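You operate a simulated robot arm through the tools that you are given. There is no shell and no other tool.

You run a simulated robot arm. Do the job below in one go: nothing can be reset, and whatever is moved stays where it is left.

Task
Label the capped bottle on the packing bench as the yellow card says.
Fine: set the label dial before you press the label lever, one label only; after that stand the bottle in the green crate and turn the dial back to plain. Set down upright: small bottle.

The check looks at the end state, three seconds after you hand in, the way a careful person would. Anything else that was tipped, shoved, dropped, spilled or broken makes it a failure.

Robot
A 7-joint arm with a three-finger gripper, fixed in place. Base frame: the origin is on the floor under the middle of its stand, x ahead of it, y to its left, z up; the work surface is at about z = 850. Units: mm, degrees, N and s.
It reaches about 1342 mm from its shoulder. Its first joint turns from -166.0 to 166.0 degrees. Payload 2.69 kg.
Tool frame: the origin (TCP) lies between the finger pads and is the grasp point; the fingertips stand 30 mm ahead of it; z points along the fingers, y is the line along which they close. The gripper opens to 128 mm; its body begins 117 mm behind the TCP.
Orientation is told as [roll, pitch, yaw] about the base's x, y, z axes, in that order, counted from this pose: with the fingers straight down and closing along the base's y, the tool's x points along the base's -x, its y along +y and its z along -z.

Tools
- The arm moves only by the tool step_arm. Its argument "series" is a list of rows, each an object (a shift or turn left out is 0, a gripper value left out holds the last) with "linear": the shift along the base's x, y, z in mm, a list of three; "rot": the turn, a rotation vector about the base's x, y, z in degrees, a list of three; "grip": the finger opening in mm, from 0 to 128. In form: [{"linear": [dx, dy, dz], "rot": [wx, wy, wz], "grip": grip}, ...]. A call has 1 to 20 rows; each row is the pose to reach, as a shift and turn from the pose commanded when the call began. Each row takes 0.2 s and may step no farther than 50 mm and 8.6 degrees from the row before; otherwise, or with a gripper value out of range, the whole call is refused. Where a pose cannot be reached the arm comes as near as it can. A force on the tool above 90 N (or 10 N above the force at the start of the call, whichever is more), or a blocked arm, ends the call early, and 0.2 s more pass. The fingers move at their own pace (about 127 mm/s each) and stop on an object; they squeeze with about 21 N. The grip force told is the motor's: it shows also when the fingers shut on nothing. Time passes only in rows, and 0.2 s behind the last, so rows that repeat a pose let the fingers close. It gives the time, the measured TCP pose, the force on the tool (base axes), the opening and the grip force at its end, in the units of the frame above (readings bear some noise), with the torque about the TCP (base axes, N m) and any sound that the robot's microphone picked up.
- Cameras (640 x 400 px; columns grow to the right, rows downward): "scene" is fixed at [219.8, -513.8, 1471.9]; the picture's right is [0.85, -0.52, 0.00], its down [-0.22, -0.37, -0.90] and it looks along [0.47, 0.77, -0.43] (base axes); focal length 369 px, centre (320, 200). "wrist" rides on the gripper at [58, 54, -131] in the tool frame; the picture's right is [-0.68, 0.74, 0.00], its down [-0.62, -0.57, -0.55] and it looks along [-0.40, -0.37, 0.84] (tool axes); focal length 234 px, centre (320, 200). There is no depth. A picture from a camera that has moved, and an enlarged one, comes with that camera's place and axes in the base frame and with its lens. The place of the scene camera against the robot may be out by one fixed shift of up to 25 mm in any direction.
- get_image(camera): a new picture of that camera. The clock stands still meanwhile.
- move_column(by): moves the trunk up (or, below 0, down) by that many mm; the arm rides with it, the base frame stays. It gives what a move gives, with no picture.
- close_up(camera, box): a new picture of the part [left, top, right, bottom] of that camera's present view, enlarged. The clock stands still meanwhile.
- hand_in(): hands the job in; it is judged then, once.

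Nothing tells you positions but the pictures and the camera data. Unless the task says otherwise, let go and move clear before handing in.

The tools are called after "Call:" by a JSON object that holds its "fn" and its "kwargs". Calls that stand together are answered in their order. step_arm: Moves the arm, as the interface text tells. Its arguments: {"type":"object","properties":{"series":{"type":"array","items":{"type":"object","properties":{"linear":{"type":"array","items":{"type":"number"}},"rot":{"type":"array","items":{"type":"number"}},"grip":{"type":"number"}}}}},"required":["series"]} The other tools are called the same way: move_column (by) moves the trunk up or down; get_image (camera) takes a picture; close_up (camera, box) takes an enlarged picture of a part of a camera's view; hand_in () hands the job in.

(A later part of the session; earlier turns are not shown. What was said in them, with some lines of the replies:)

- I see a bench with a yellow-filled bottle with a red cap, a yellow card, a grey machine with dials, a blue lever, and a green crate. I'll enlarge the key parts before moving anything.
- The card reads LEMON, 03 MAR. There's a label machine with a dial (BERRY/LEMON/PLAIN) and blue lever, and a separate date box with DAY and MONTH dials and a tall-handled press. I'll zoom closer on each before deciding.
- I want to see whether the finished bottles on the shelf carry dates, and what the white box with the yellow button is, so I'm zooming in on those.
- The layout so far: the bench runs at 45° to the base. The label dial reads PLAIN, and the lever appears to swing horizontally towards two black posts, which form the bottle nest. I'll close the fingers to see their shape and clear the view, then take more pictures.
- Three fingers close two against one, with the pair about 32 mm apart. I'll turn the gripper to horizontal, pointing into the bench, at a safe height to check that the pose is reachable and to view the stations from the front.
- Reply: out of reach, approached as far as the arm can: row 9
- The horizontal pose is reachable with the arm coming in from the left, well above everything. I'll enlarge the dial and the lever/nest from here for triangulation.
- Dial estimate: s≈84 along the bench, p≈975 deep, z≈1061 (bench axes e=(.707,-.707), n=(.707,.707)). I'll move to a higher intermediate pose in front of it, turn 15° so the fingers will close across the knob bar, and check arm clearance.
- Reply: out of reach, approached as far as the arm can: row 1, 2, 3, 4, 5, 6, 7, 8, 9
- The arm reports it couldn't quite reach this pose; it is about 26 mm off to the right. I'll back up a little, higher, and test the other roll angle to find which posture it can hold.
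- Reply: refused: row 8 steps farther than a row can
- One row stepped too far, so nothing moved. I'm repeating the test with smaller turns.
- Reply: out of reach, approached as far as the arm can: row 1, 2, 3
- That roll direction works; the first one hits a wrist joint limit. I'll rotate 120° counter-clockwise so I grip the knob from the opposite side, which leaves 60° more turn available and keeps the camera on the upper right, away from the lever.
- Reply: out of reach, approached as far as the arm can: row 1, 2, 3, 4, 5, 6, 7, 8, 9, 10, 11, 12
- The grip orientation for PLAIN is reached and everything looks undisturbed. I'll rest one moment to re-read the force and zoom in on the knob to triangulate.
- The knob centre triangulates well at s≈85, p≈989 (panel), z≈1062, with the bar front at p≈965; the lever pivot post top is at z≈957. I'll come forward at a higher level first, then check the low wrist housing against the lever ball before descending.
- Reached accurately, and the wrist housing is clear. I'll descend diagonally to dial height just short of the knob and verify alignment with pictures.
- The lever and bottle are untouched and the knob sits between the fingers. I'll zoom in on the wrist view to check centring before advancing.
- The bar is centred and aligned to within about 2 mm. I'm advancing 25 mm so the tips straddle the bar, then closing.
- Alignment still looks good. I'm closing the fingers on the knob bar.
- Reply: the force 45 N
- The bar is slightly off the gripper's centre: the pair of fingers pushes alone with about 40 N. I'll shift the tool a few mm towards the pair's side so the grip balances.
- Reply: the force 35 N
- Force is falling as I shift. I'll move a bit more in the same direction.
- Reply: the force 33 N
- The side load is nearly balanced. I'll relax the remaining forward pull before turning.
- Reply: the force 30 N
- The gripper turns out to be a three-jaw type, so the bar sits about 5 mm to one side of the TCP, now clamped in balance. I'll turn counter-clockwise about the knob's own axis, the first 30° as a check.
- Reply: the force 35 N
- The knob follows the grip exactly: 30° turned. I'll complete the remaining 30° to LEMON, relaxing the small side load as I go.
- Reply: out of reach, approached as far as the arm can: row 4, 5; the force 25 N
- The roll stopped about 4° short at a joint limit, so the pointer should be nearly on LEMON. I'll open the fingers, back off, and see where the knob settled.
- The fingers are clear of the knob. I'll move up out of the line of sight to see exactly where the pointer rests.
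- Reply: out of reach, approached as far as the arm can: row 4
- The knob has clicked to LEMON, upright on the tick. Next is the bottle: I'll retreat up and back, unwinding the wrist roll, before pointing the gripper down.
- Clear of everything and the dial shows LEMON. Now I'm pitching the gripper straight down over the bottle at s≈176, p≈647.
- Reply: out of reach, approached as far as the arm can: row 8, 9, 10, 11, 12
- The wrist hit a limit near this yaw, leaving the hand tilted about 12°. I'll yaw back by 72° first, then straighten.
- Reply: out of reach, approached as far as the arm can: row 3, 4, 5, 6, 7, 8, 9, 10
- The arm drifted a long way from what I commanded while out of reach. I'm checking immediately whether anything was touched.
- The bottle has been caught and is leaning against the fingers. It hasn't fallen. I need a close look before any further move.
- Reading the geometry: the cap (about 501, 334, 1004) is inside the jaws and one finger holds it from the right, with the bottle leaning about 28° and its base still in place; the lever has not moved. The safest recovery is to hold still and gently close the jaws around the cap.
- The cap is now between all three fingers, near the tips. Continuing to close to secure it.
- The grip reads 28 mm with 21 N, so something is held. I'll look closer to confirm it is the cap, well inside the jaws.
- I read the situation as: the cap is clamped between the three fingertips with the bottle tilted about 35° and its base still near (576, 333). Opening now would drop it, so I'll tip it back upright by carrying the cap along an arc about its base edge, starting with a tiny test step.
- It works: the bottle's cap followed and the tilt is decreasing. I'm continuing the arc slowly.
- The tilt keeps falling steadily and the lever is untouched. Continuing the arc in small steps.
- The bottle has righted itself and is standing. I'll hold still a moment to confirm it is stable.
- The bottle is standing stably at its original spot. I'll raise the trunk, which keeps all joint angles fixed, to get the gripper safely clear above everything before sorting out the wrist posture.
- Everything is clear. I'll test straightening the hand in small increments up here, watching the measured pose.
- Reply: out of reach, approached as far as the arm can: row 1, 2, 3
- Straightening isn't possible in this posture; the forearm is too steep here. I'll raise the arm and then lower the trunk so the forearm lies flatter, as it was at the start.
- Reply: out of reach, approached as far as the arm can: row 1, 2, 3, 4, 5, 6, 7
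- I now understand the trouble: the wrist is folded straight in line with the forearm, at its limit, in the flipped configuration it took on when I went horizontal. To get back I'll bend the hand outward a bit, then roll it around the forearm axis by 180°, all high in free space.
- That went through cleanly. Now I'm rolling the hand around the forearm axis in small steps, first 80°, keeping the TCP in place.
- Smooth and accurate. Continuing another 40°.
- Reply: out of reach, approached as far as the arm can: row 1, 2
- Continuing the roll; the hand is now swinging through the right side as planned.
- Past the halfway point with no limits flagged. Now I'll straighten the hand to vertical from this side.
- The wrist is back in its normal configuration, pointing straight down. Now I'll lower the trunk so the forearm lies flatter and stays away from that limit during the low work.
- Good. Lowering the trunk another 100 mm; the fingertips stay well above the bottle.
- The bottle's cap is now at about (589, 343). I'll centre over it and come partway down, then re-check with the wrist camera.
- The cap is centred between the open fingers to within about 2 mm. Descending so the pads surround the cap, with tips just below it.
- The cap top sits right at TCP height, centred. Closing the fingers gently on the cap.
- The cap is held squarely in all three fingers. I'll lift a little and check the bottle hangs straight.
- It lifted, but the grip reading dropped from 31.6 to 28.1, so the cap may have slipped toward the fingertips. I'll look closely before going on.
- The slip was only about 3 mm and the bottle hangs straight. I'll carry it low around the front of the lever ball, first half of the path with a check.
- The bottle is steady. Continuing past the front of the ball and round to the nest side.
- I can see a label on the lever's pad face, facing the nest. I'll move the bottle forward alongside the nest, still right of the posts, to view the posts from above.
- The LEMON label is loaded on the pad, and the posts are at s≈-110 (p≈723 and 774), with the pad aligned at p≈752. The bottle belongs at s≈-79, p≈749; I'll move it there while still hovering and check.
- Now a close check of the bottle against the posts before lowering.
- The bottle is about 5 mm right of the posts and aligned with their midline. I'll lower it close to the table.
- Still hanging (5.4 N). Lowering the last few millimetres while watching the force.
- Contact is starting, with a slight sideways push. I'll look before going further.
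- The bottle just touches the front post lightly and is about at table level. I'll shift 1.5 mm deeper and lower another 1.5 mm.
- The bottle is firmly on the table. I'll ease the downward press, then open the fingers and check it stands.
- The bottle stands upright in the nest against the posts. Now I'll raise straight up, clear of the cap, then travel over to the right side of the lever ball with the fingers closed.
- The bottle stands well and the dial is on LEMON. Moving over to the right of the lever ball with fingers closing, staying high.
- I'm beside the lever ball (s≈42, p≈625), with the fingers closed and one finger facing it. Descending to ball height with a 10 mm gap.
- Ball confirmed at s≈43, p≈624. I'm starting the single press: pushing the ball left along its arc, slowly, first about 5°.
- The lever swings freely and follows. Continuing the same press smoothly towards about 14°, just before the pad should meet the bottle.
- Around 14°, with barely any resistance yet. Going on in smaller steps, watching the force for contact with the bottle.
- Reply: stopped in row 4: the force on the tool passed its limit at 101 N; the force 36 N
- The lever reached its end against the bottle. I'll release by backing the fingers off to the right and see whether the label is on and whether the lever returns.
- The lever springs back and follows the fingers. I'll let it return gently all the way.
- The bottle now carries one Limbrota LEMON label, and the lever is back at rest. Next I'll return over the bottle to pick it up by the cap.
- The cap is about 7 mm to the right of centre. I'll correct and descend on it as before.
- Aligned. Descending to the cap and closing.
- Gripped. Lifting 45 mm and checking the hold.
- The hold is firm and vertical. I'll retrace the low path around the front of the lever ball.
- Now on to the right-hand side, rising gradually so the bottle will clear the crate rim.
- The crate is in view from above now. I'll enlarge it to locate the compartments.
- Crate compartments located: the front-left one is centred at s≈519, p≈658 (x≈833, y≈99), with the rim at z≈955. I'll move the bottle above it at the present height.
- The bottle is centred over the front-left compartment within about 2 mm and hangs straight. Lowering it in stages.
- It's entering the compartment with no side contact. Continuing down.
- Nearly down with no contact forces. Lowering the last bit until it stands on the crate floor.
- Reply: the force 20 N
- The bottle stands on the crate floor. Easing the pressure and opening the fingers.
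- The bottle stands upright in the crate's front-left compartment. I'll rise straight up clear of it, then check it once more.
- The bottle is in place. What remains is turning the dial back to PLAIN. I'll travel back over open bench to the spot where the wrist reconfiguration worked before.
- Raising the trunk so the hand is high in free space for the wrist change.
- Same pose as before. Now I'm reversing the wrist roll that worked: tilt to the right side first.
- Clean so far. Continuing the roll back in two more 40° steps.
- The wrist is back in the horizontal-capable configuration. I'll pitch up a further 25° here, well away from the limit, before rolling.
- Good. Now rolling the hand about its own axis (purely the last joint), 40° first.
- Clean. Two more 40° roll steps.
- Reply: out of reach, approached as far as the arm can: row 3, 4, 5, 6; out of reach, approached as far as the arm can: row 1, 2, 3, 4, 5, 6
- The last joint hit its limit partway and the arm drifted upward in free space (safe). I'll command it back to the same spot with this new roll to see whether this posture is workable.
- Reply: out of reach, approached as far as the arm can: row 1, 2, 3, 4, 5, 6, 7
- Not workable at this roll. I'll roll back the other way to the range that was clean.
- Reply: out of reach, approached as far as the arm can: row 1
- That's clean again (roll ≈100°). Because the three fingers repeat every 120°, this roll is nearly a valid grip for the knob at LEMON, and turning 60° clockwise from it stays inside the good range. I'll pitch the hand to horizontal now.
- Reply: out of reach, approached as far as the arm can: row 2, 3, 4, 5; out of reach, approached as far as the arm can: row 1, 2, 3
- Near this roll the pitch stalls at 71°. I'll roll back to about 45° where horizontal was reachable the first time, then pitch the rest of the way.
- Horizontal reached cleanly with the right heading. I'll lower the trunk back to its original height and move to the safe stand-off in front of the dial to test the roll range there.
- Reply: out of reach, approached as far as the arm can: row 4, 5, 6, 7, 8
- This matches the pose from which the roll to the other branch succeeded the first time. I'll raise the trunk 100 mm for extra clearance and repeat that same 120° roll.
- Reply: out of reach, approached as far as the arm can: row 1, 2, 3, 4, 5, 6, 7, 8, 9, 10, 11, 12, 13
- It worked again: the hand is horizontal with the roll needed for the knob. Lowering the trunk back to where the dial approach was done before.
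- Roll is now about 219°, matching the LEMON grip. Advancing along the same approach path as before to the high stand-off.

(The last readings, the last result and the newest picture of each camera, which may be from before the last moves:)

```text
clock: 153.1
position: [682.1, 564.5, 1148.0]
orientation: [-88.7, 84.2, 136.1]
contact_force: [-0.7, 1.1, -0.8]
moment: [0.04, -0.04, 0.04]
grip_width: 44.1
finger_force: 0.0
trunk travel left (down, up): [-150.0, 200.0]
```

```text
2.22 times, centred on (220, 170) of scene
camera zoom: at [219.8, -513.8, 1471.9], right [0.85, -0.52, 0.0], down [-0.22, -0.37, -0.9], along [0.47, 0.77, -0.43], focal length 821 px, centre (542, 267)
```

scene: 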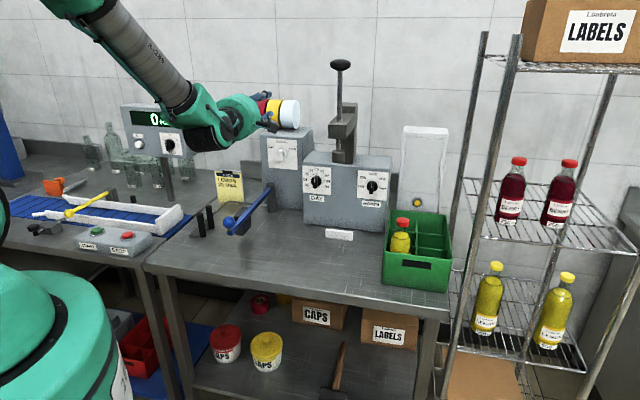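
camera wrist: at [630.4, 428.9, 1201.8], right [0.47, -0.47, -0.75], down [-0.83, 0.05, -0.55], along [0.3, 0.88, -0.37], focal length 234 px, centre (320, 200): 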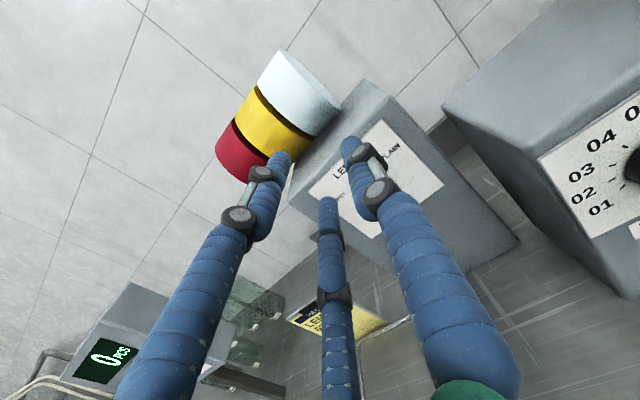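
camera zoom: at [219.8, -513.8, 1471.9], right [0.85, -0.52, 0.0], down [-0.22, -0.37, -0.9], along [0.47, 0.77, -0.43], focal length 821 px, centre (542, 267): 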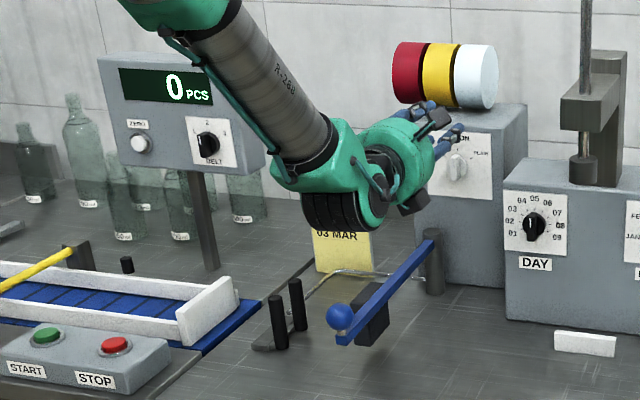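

Everything matches the earlier approach. Descending to dial height just short of the knob.

Call:
{"fn": "step_arm", "kwargs": {"series": [{"linear": [7, 8.3, -14]}, {"linear": [14, 16.6, -30]}, {"linear": [21.1, 24.9, -48]}, {"linear": [21.1, 24.9, -66]}, {"linear": [21.1, 24.9, -83]}, {"linear": [21.1, 24.9, -83]}]}}

Call:
{"fn": "close_up", "kwargs": {"camera": "wrist", "box": [230, 70, 410, 220]}}

Call:
{"fn": "close_up", "kwargs": {"camera": "scene", "box": [190, 100, 320, 250]}}

```text
clock: 154.4
position: [703.7, 585.9, 1066.5]
orientation: [-89.1, 84.2, 135.7]
contact_force: [0.5, 0.4, -0.3]
moment: [-0.01, -0.03, 0.0]
grip_width: 43.9
finger_force: 0.0
trunk travel left (down, up): [-150.0, 200.0]
```

```text
2.67 times, centred on (320, 145) of wrist
camera zoom: at [651.4, 451.8, 1118.2], right [0.47, -0.47, -0.75], down [-0.83, 0.05, -0.55], along [0.3, 0.88, -0.37], focal length 624 px, centre (320, 347)
```

zoom: 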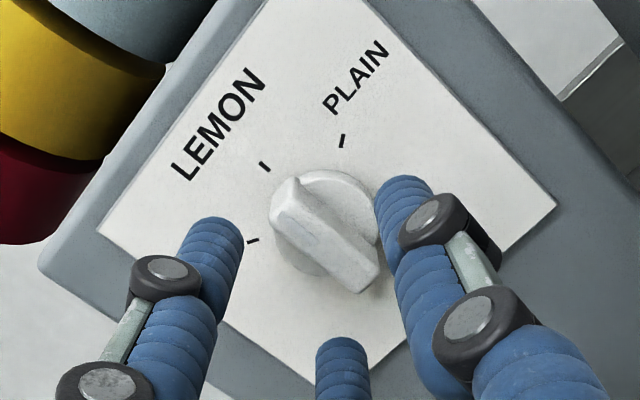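

```text
2.67 times, centred on (255, 175) of scene
camera zoom: at [219.8, -513.8, 1471.9], right [0.85, -0.52, 0.0], down [-0.22, -0.37, -0.9], along [0.47, 0.77, -0.43], focal length 985 px, centre (493, 267)
```

zoom: 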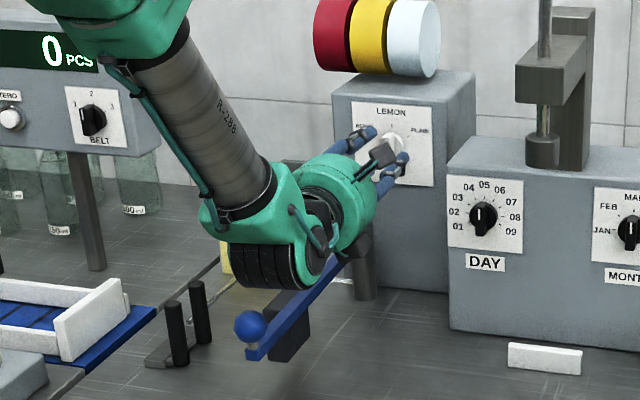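

Aligned as at the release earlier. Advancing 33 mm to straddle the bar and closing gently.

Call:
{"fn": "step_arm", "kwargs": {"series": [{"linear": [7, 8.5, 0]}, {"linear": [14, 17, 0]}, {"linear": [21.2, 25.5, 0]}, {"linear": [21.2, 25.5, 0]}]}}

Call:
{"fn": "step_arm", "kwargs": {"series": [{"grip": 36}, {"grip": 30}, {"grip": 24}, {"grip": 18}, {"grip": 10}, {"grip": 5}, {"grip": 5}]}}

Call:
{"fn": "close_up", "kwargs": {"camera": "wrist", "box": [250, 90, 400, 220]}}

```text
clock: 155.4
position: [723.3, 612.4, 1064.5]
orientation: [-89.4, 84.2, 135.6]
contact_force: [0.1, -0.4, -0.3]
moment: [-0.01, -0.01, -0.03]
grip_width: 44.0
finger_force: 0.0
trunk travel left (down, up): [-150.0, 200.0]
```

```text
clock: 157.1
position: [724.2, 611.1, 1064.4]
orientation: [-88.9, 84.2, 135.9]
contact_force: [10.5, -8.8, -1.3]
moment: [-0.04, 0.02, -0.29]
grip_width: 20.5
finger_force: 44.5
trunk travel left (down, up): [-150.0, 200.0]
```

```text
3.08 times, centred on (325, 155) of wrist
camera zoom: at [672.7, 476.9, 1118.0], right [0.47, -0.47, -0.75], down [-0.83, 0.06, -0.55], along [0.3, 0.88, -0.37], focal length 720 px, centre (305, 338)
```

zoom: 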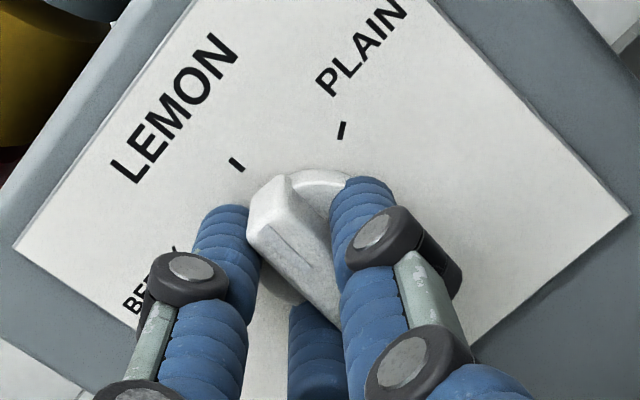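

Gripped with little side force. Now turning clockwise about the knob axis towards PLAIN, first 30° as a check.

Call:
{"fn": "step_arm", "kwargs": {"series": [{"linear": [0.09, -0.09, 0.71], "rot": [5.303, 5.303, 0], "grip": 5}, {"linear": [0.24, -0.24, 1.4], "rot": [10.607, 10.607, 0], "grip": 5}, {"linear": [0.45, -0.45, 2.05], "rot": [15.91, 15.91, 0], "grip": 5}, {"linear": [0.72, -0.72, 2.66], "rot": [21.213, 21.213, 0], "grip": 5}, {"linear": [0.72, -0.72, 2.66], "rot": [21.213, 21.213, 0], "grip": 5}]}}

Call:
{"fn": "close_up", "kwargs": {"camera": "wrist", "box": [250, 90, 400, 220]}}

```text
clock: 158.2
position: [725.7, 609.1, 1067.4]
orientation: [-89.6, 54.1, 135.3]
contact_force: [5.0, -10.7, -5.9]
moment: [-0.08, 0.01, -0.33]
grip_width: 20.2
finger_force: 45.5
trunk travel left (down, up): [-150.0, 200.0]
```

```text
3.08 times, centred on (325, 155) of wrist
camera zoom: at [686.5, 463.2, 1083.7], right [0.14, -0.14, -0.98], down [-0.97, 0.19, -0.17], along [0.21, 0.97, -0.11], focal length 720 px, centre (305, 338)
```

zoom: 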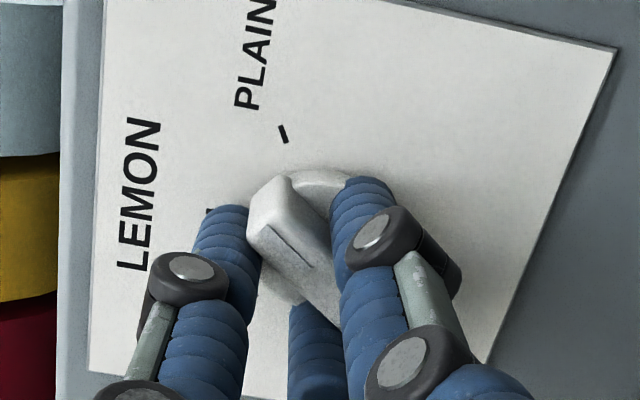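

30° done, and the knob follows. Finishing the turn to PLAIN.

Call:
{"fn": "step_arm", "kwargs": {"series": [{"linear": [0.33, -0.33, 0.55], "rot": [5.303, 5.303, 0], "grip": 5}, {"linear": [0.7, -0.7, 1.04], "rot": [10.607, 10.607, 0], "grip": 5}, {"linear": [1.12, -1.12, 1.46], "rot": [15.91, 15.91, 0], "grip": 5}, {"linear": [1.44, -1.44, 1.71], "rot": [19.8, 19.8, 0], "grip": 5}, {"linear": [1.44, -1.44, 1.71], "rot": [19.8, 19.8, 0], "grip": 5}]}}

Call:
{"fn": "close_up", "kwargs": {"camera": "wrist", "box": [250, 90, 400, 220]}}

Call:
{"fn": "close_up", "kwargs": {"camera": "scene", "box": [240, 120, 320, 170]}}

```text
clock: 159.4
position: [726.1, 609.5, 1068.4]
orientation: [-89.8, 26.1, 135.2]
contact_force: [-1.4, -13.3, -8.7]
moment: [-1.28, -0.78, -0.27]
grip_width: 20.6
finger_force: 44.6
trunk travel left (down, up): [-150.0, 200.0]
```

```text
3.08 times, centred on (325, 155) of wrist
camera zoom: at [686.6, 463.1, 1047.2], right [-0.2, 0.2, -0.96], down [-0.95, 0.18, 0.24], along [0.22, 0.96, 0.15], focal length 720 px, centre (305, 338)
```

zoom: 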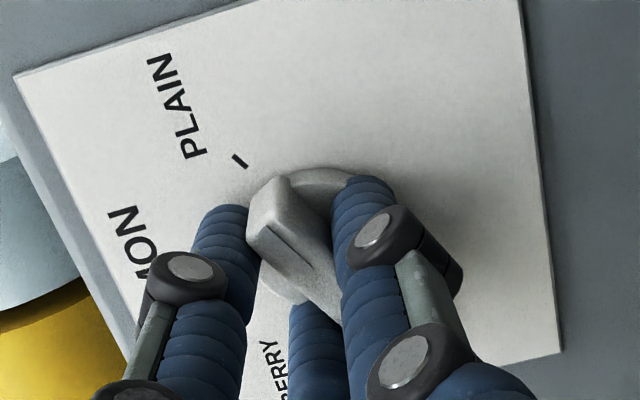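

```text
8.00 times, centred on (280, 145) of scene
camera zoom: at [219.8, -513.8, 1471.9], right [0.85, -0.52, 0.0], down [-0.22, -0.37, -0.9], along [0.47, 0.77, -0.43], focal length 2955 px, centre (640, 640)
```

zoom: 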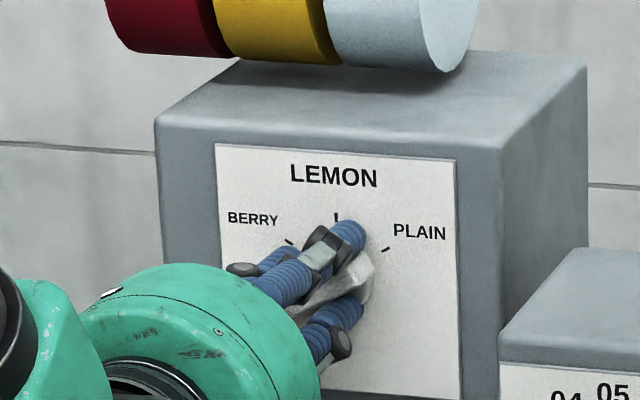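

The knob has reached PLAIN, and the resisting torque suggests its end stop. Releasing, backing off and rising to inspect.

Call:
{"fn": "step_arm", "kwargs": {"series": [{"grip": 25}, {"grip": 36}, {"grip": 44}, {"linear": [-8, -8, 0], "grip": 44}, {"linear": [-16, -16, 0]}, {"linear": [-23, -23, 0]}, {"linear": [-23, -23, 20]}, {"linear": [-25, -21, 45]}, {"linear": [-30, -16, 75]}, {"linear": [-35, -11, 100]}, {"linear": [-35, -11, 100]}]}}

Call:
{"fn": "close_up", "kwargs": {"camera": "scene", "box": [262, 130, 302, 165]}}

Call:
{"fn": "get_image", "kwargs": {"camera": "wrist"}}

```text
clock: 161.8
position: [690.8, 598.8, 1171.6]
orientation: [-89.8, 26.2, 135.1]
contact_force: [1.4, -0.2, 1.2]
moment: [0.01, -0.04, 0.0]
grip_width: 44.0
finger_force: 0.0
trunk travel left (down, up): [-150.0, 200.0]
```

```text
11.43 times, centred on (282, 148) of scene
camera zoom: at [219.8, -513.8, 1471.9], right [0.85, -0.52, 0.0], down [-0.22, -0.37, -0.9], along [0.47, 0.77, -0.43], focal length 4222 px, centre (754, 800)
```

zoom: 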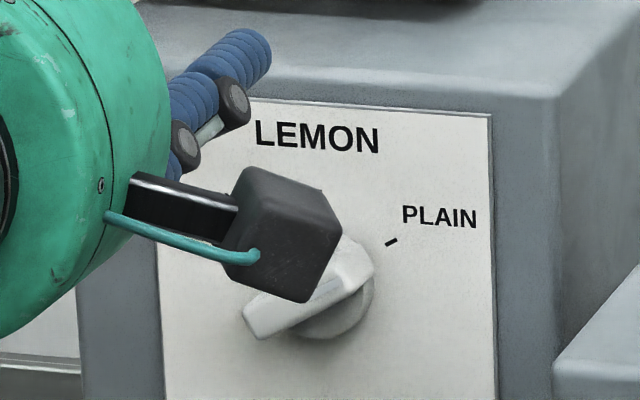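

```text
taken
camera wrist: at [650.9, 452.6, 1149.3], right [-0.2, 0.2, -0.96], down [-0.95, 0.18, 0.24], along [0.22, 0.96, 0.15], focal length 234 px, centre (320, 200)
```

wrist: 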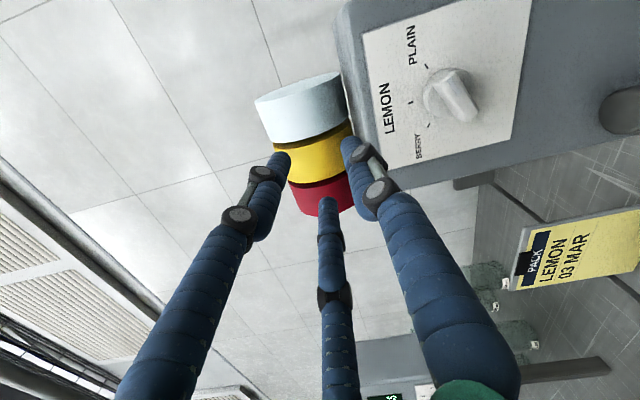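

The dial points at PLAIN. Retreating up and back, well clear, for a final inspection.

Call:
{"fn": "step_arm", "kwargs": {"series": [{"linear": [-15, -17, 10]}, {"linear": [-30, -36, 20]}, {"linear": [-45, -56, 30]}, {"linear": [-60, -78, 38]}, {"linear": [-74, -101, 45]}, {"linear": [-87, -125, 50]}, {"linear": [-99, -150, 53]}, {"linear": [-109.6, -173, 55]}, {"linear": [-109.6, -173, 55]}]}}

Call:
{"fn": "get_image", "kwargs": {"camera": "scene"}}

Call:
{"fn": "close_up", "kwargs": {"camera": "scene", "box": [262, 130, 302, 165]}}

Call:
{"fn": "close_up", "kwargs": {"camera": "scene", "box": [350, 180, 470, 300]}}

Call:
{"fn": "close_up", "kwargs": {"camera": "scene", "box": [180, 160, 300, 260]}}

```text
clock: 163.8
position: [580.1, 426.2, 1225.1]
orientation: [-89.9, 26.2, 135.1]
contact_force: [-0.2, -0.5, 0.1]
moment: [0.04, 0.03, -0.03]
grip_width: 43.8
finger_force: 0.1
trunk travel left (down, up): [-150.0, 200.0]
```

```text
taken
```

scene: 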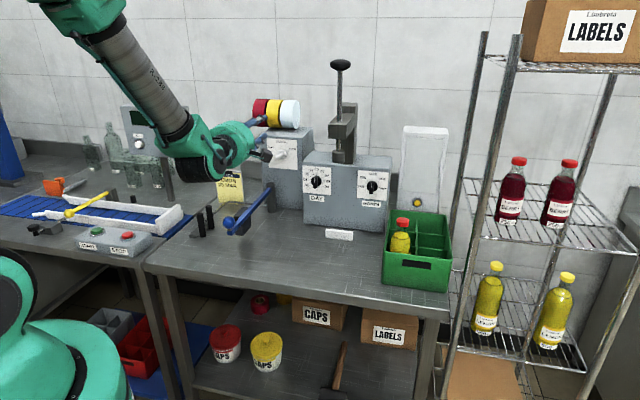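

```text
11.43 times, centred on (282, 148) of scene
camera zoom: at [219.8, -513.8, 1471.9], right [0.85, -0.52, 0.0], down [-0.22, -0.37, -0.9], along [0.47, 0.77, -0.43], focal length 4222 px, centre (754, 800)
```

zoom: 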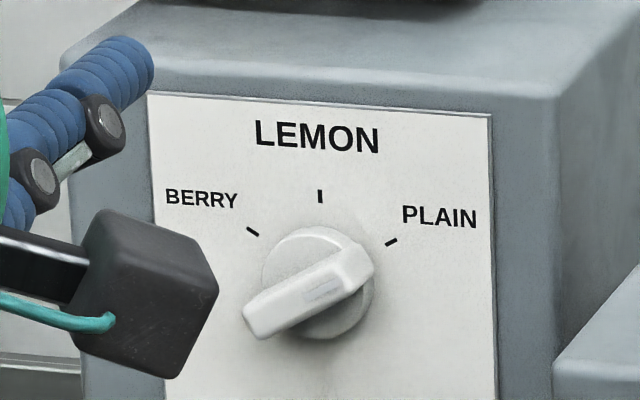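

```text
3.33 times, centred on (410, 240) of scene
camera zoom: at [219.8, -513.8, 1471.9], right [0.85, -0.52, 0.0], down [-0.22, -0.37, -0.9], along [0.47, 0.77, -0.43], focal length 1231 px, centre (20, 67)
```

zoom: 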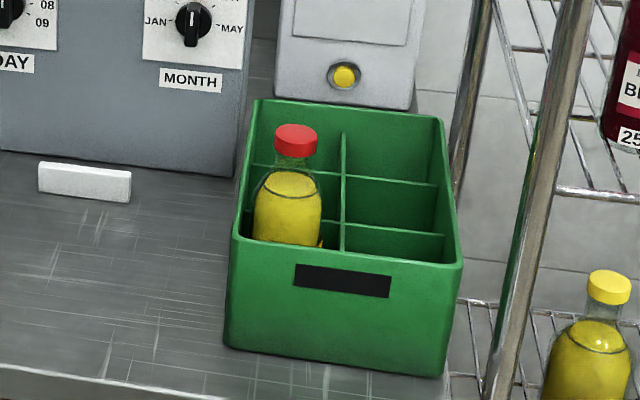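

```text
4.00 times, centred on (240, 210) of scene
camera zoom: at [219.8, -513.8, 1471.9], right [0.85, -0.52, 0.0], down [-0.22, -0.37, -0.9], along [0.47, 0.77, -0.43], focal length 1478 px, centre (640, 160)
```

zoom: 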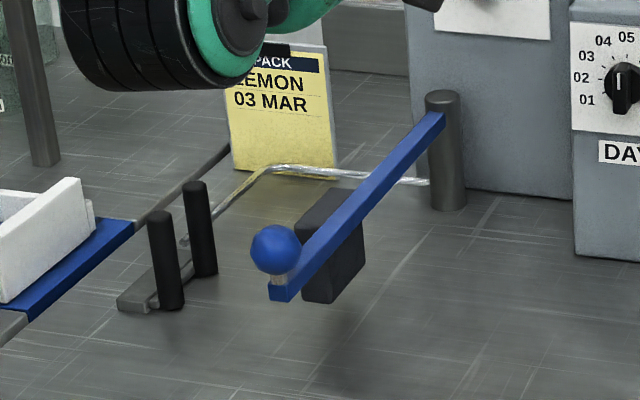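

The dial reads PLAIN. I'll compare it at exactly the same magnification as my first picture to make sure it is fully home, and re-check the crate bottle from the wrist camera's side.

Call:
{"fn": "close_up", "kwargs": {"camera": "scene", "box": [260, 125, 310, 165]}}

Call:
{"fn": "close_up", "kwargs": {"camera": "scene", "box": [270, 140, 295, 160]}}

Call:
{"fn": "close_up", "kwargs": {"camera": "wrist", "box": [350, 50, 450, 160]}}

```text
10.00 times, centred on (285, 145) of scene
camera zoom: at [219.8, -513.8, 1471.9], right [0.85, -0.52, 0.0], down [-0.22, -0.37, -0.9], along [0.47, 0.77, -0.43], focal length 3694 px, centre (670, 750)
```

zoom: 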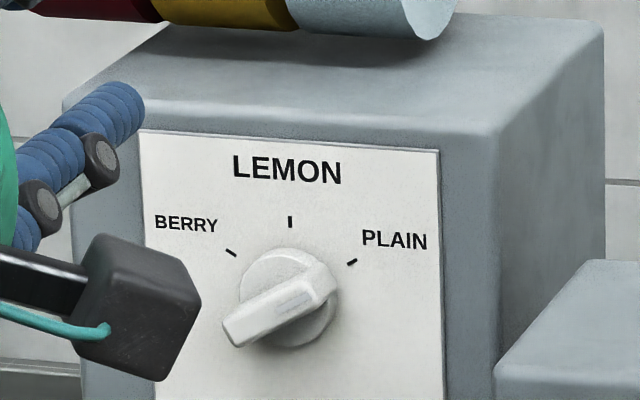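

```text
16.00 times, centred on (282, 150) of scene
camera zoom: at [219.8, -513.8, 1471.9], right [0.85, -0.52, 0.0], down [-0.22, -0.37, -0.9], along [0.47, 0.77, -0.43], focal length 5911 px, centre (920, 1000)
```

zoom: 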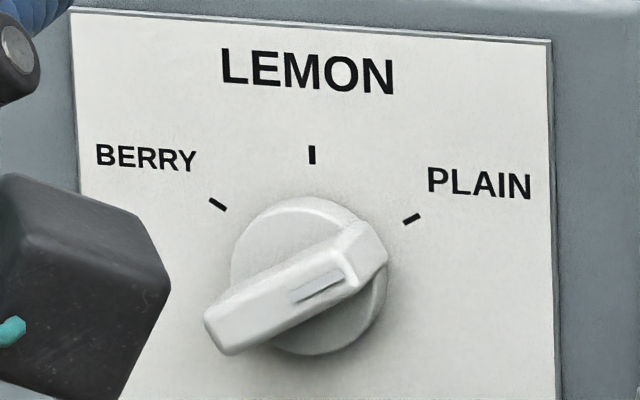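

```text
3.64 times, centred on (400, 105) of wrist
camera zoom: at [540.1, 278.9, 1202.5], right [-0.2, 0.2, -0.96], down [-0.95, 0.18, 0.24], along [0.22, 0.96, 0.15], focal length 852 px, centre (29, 546)
```

zoom: 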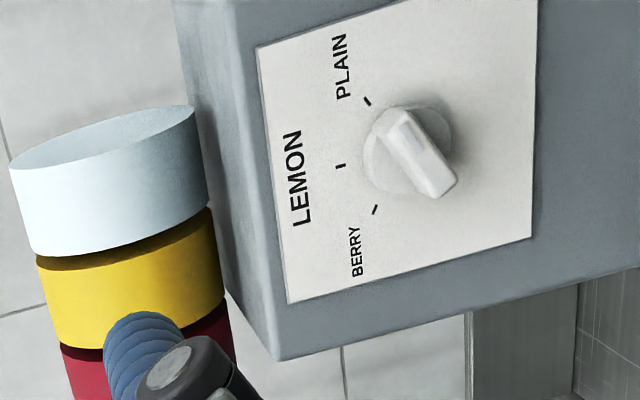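

The dial is exactly where it was at the start, on PLAIN. The bottle stands upright in the green crate with a single LEMON label. The lever is back at rest, the rest of the bench looks unchanged, and the gripper is empty and clear. I read the task as asking for the product label only, so the separate date stamper was left untouched. I'm handing in.

Call:
{"fn": "hand_in", "kwargs": {}}

```text
The job is handed in.
```

The bottle has one LEMON label, stands upright in the green crate's front-left compartment, and the label dial is back on PLAIN. I set the dial to LEMON before pressing the lever, and pressed it once. The job is handed in; I haven't seen a result.

- **The bottle was tipped once, before labelling.** While I was repositioning the wrist, the arm drifted out of its reachable range and dragged the bottle over to about 35°. It didn't fall all the way, and nothing appeared to spill. I brought it back upright within a few millimetres of where it had been standing, then carried on. A strict check could count this against the job.
- **The lever press was firm.** The force spiked to 101 N when the pad met the bottle, and the move stopped there. The bottle showed no damage and the label went on in that single press.
- **I did not stamp the date.** The card reads "LEMON, 03 MAR", but your instructions covered only the label dial and lever. The finished bottles on the shelf show no date on the sides I could see. I left the date machine untouched, with its day dial near 05 rather than 03.

In the last pictures the lever was at rest and the gripper was empty and clear. I saw nothing else on the bench moved or damaged.
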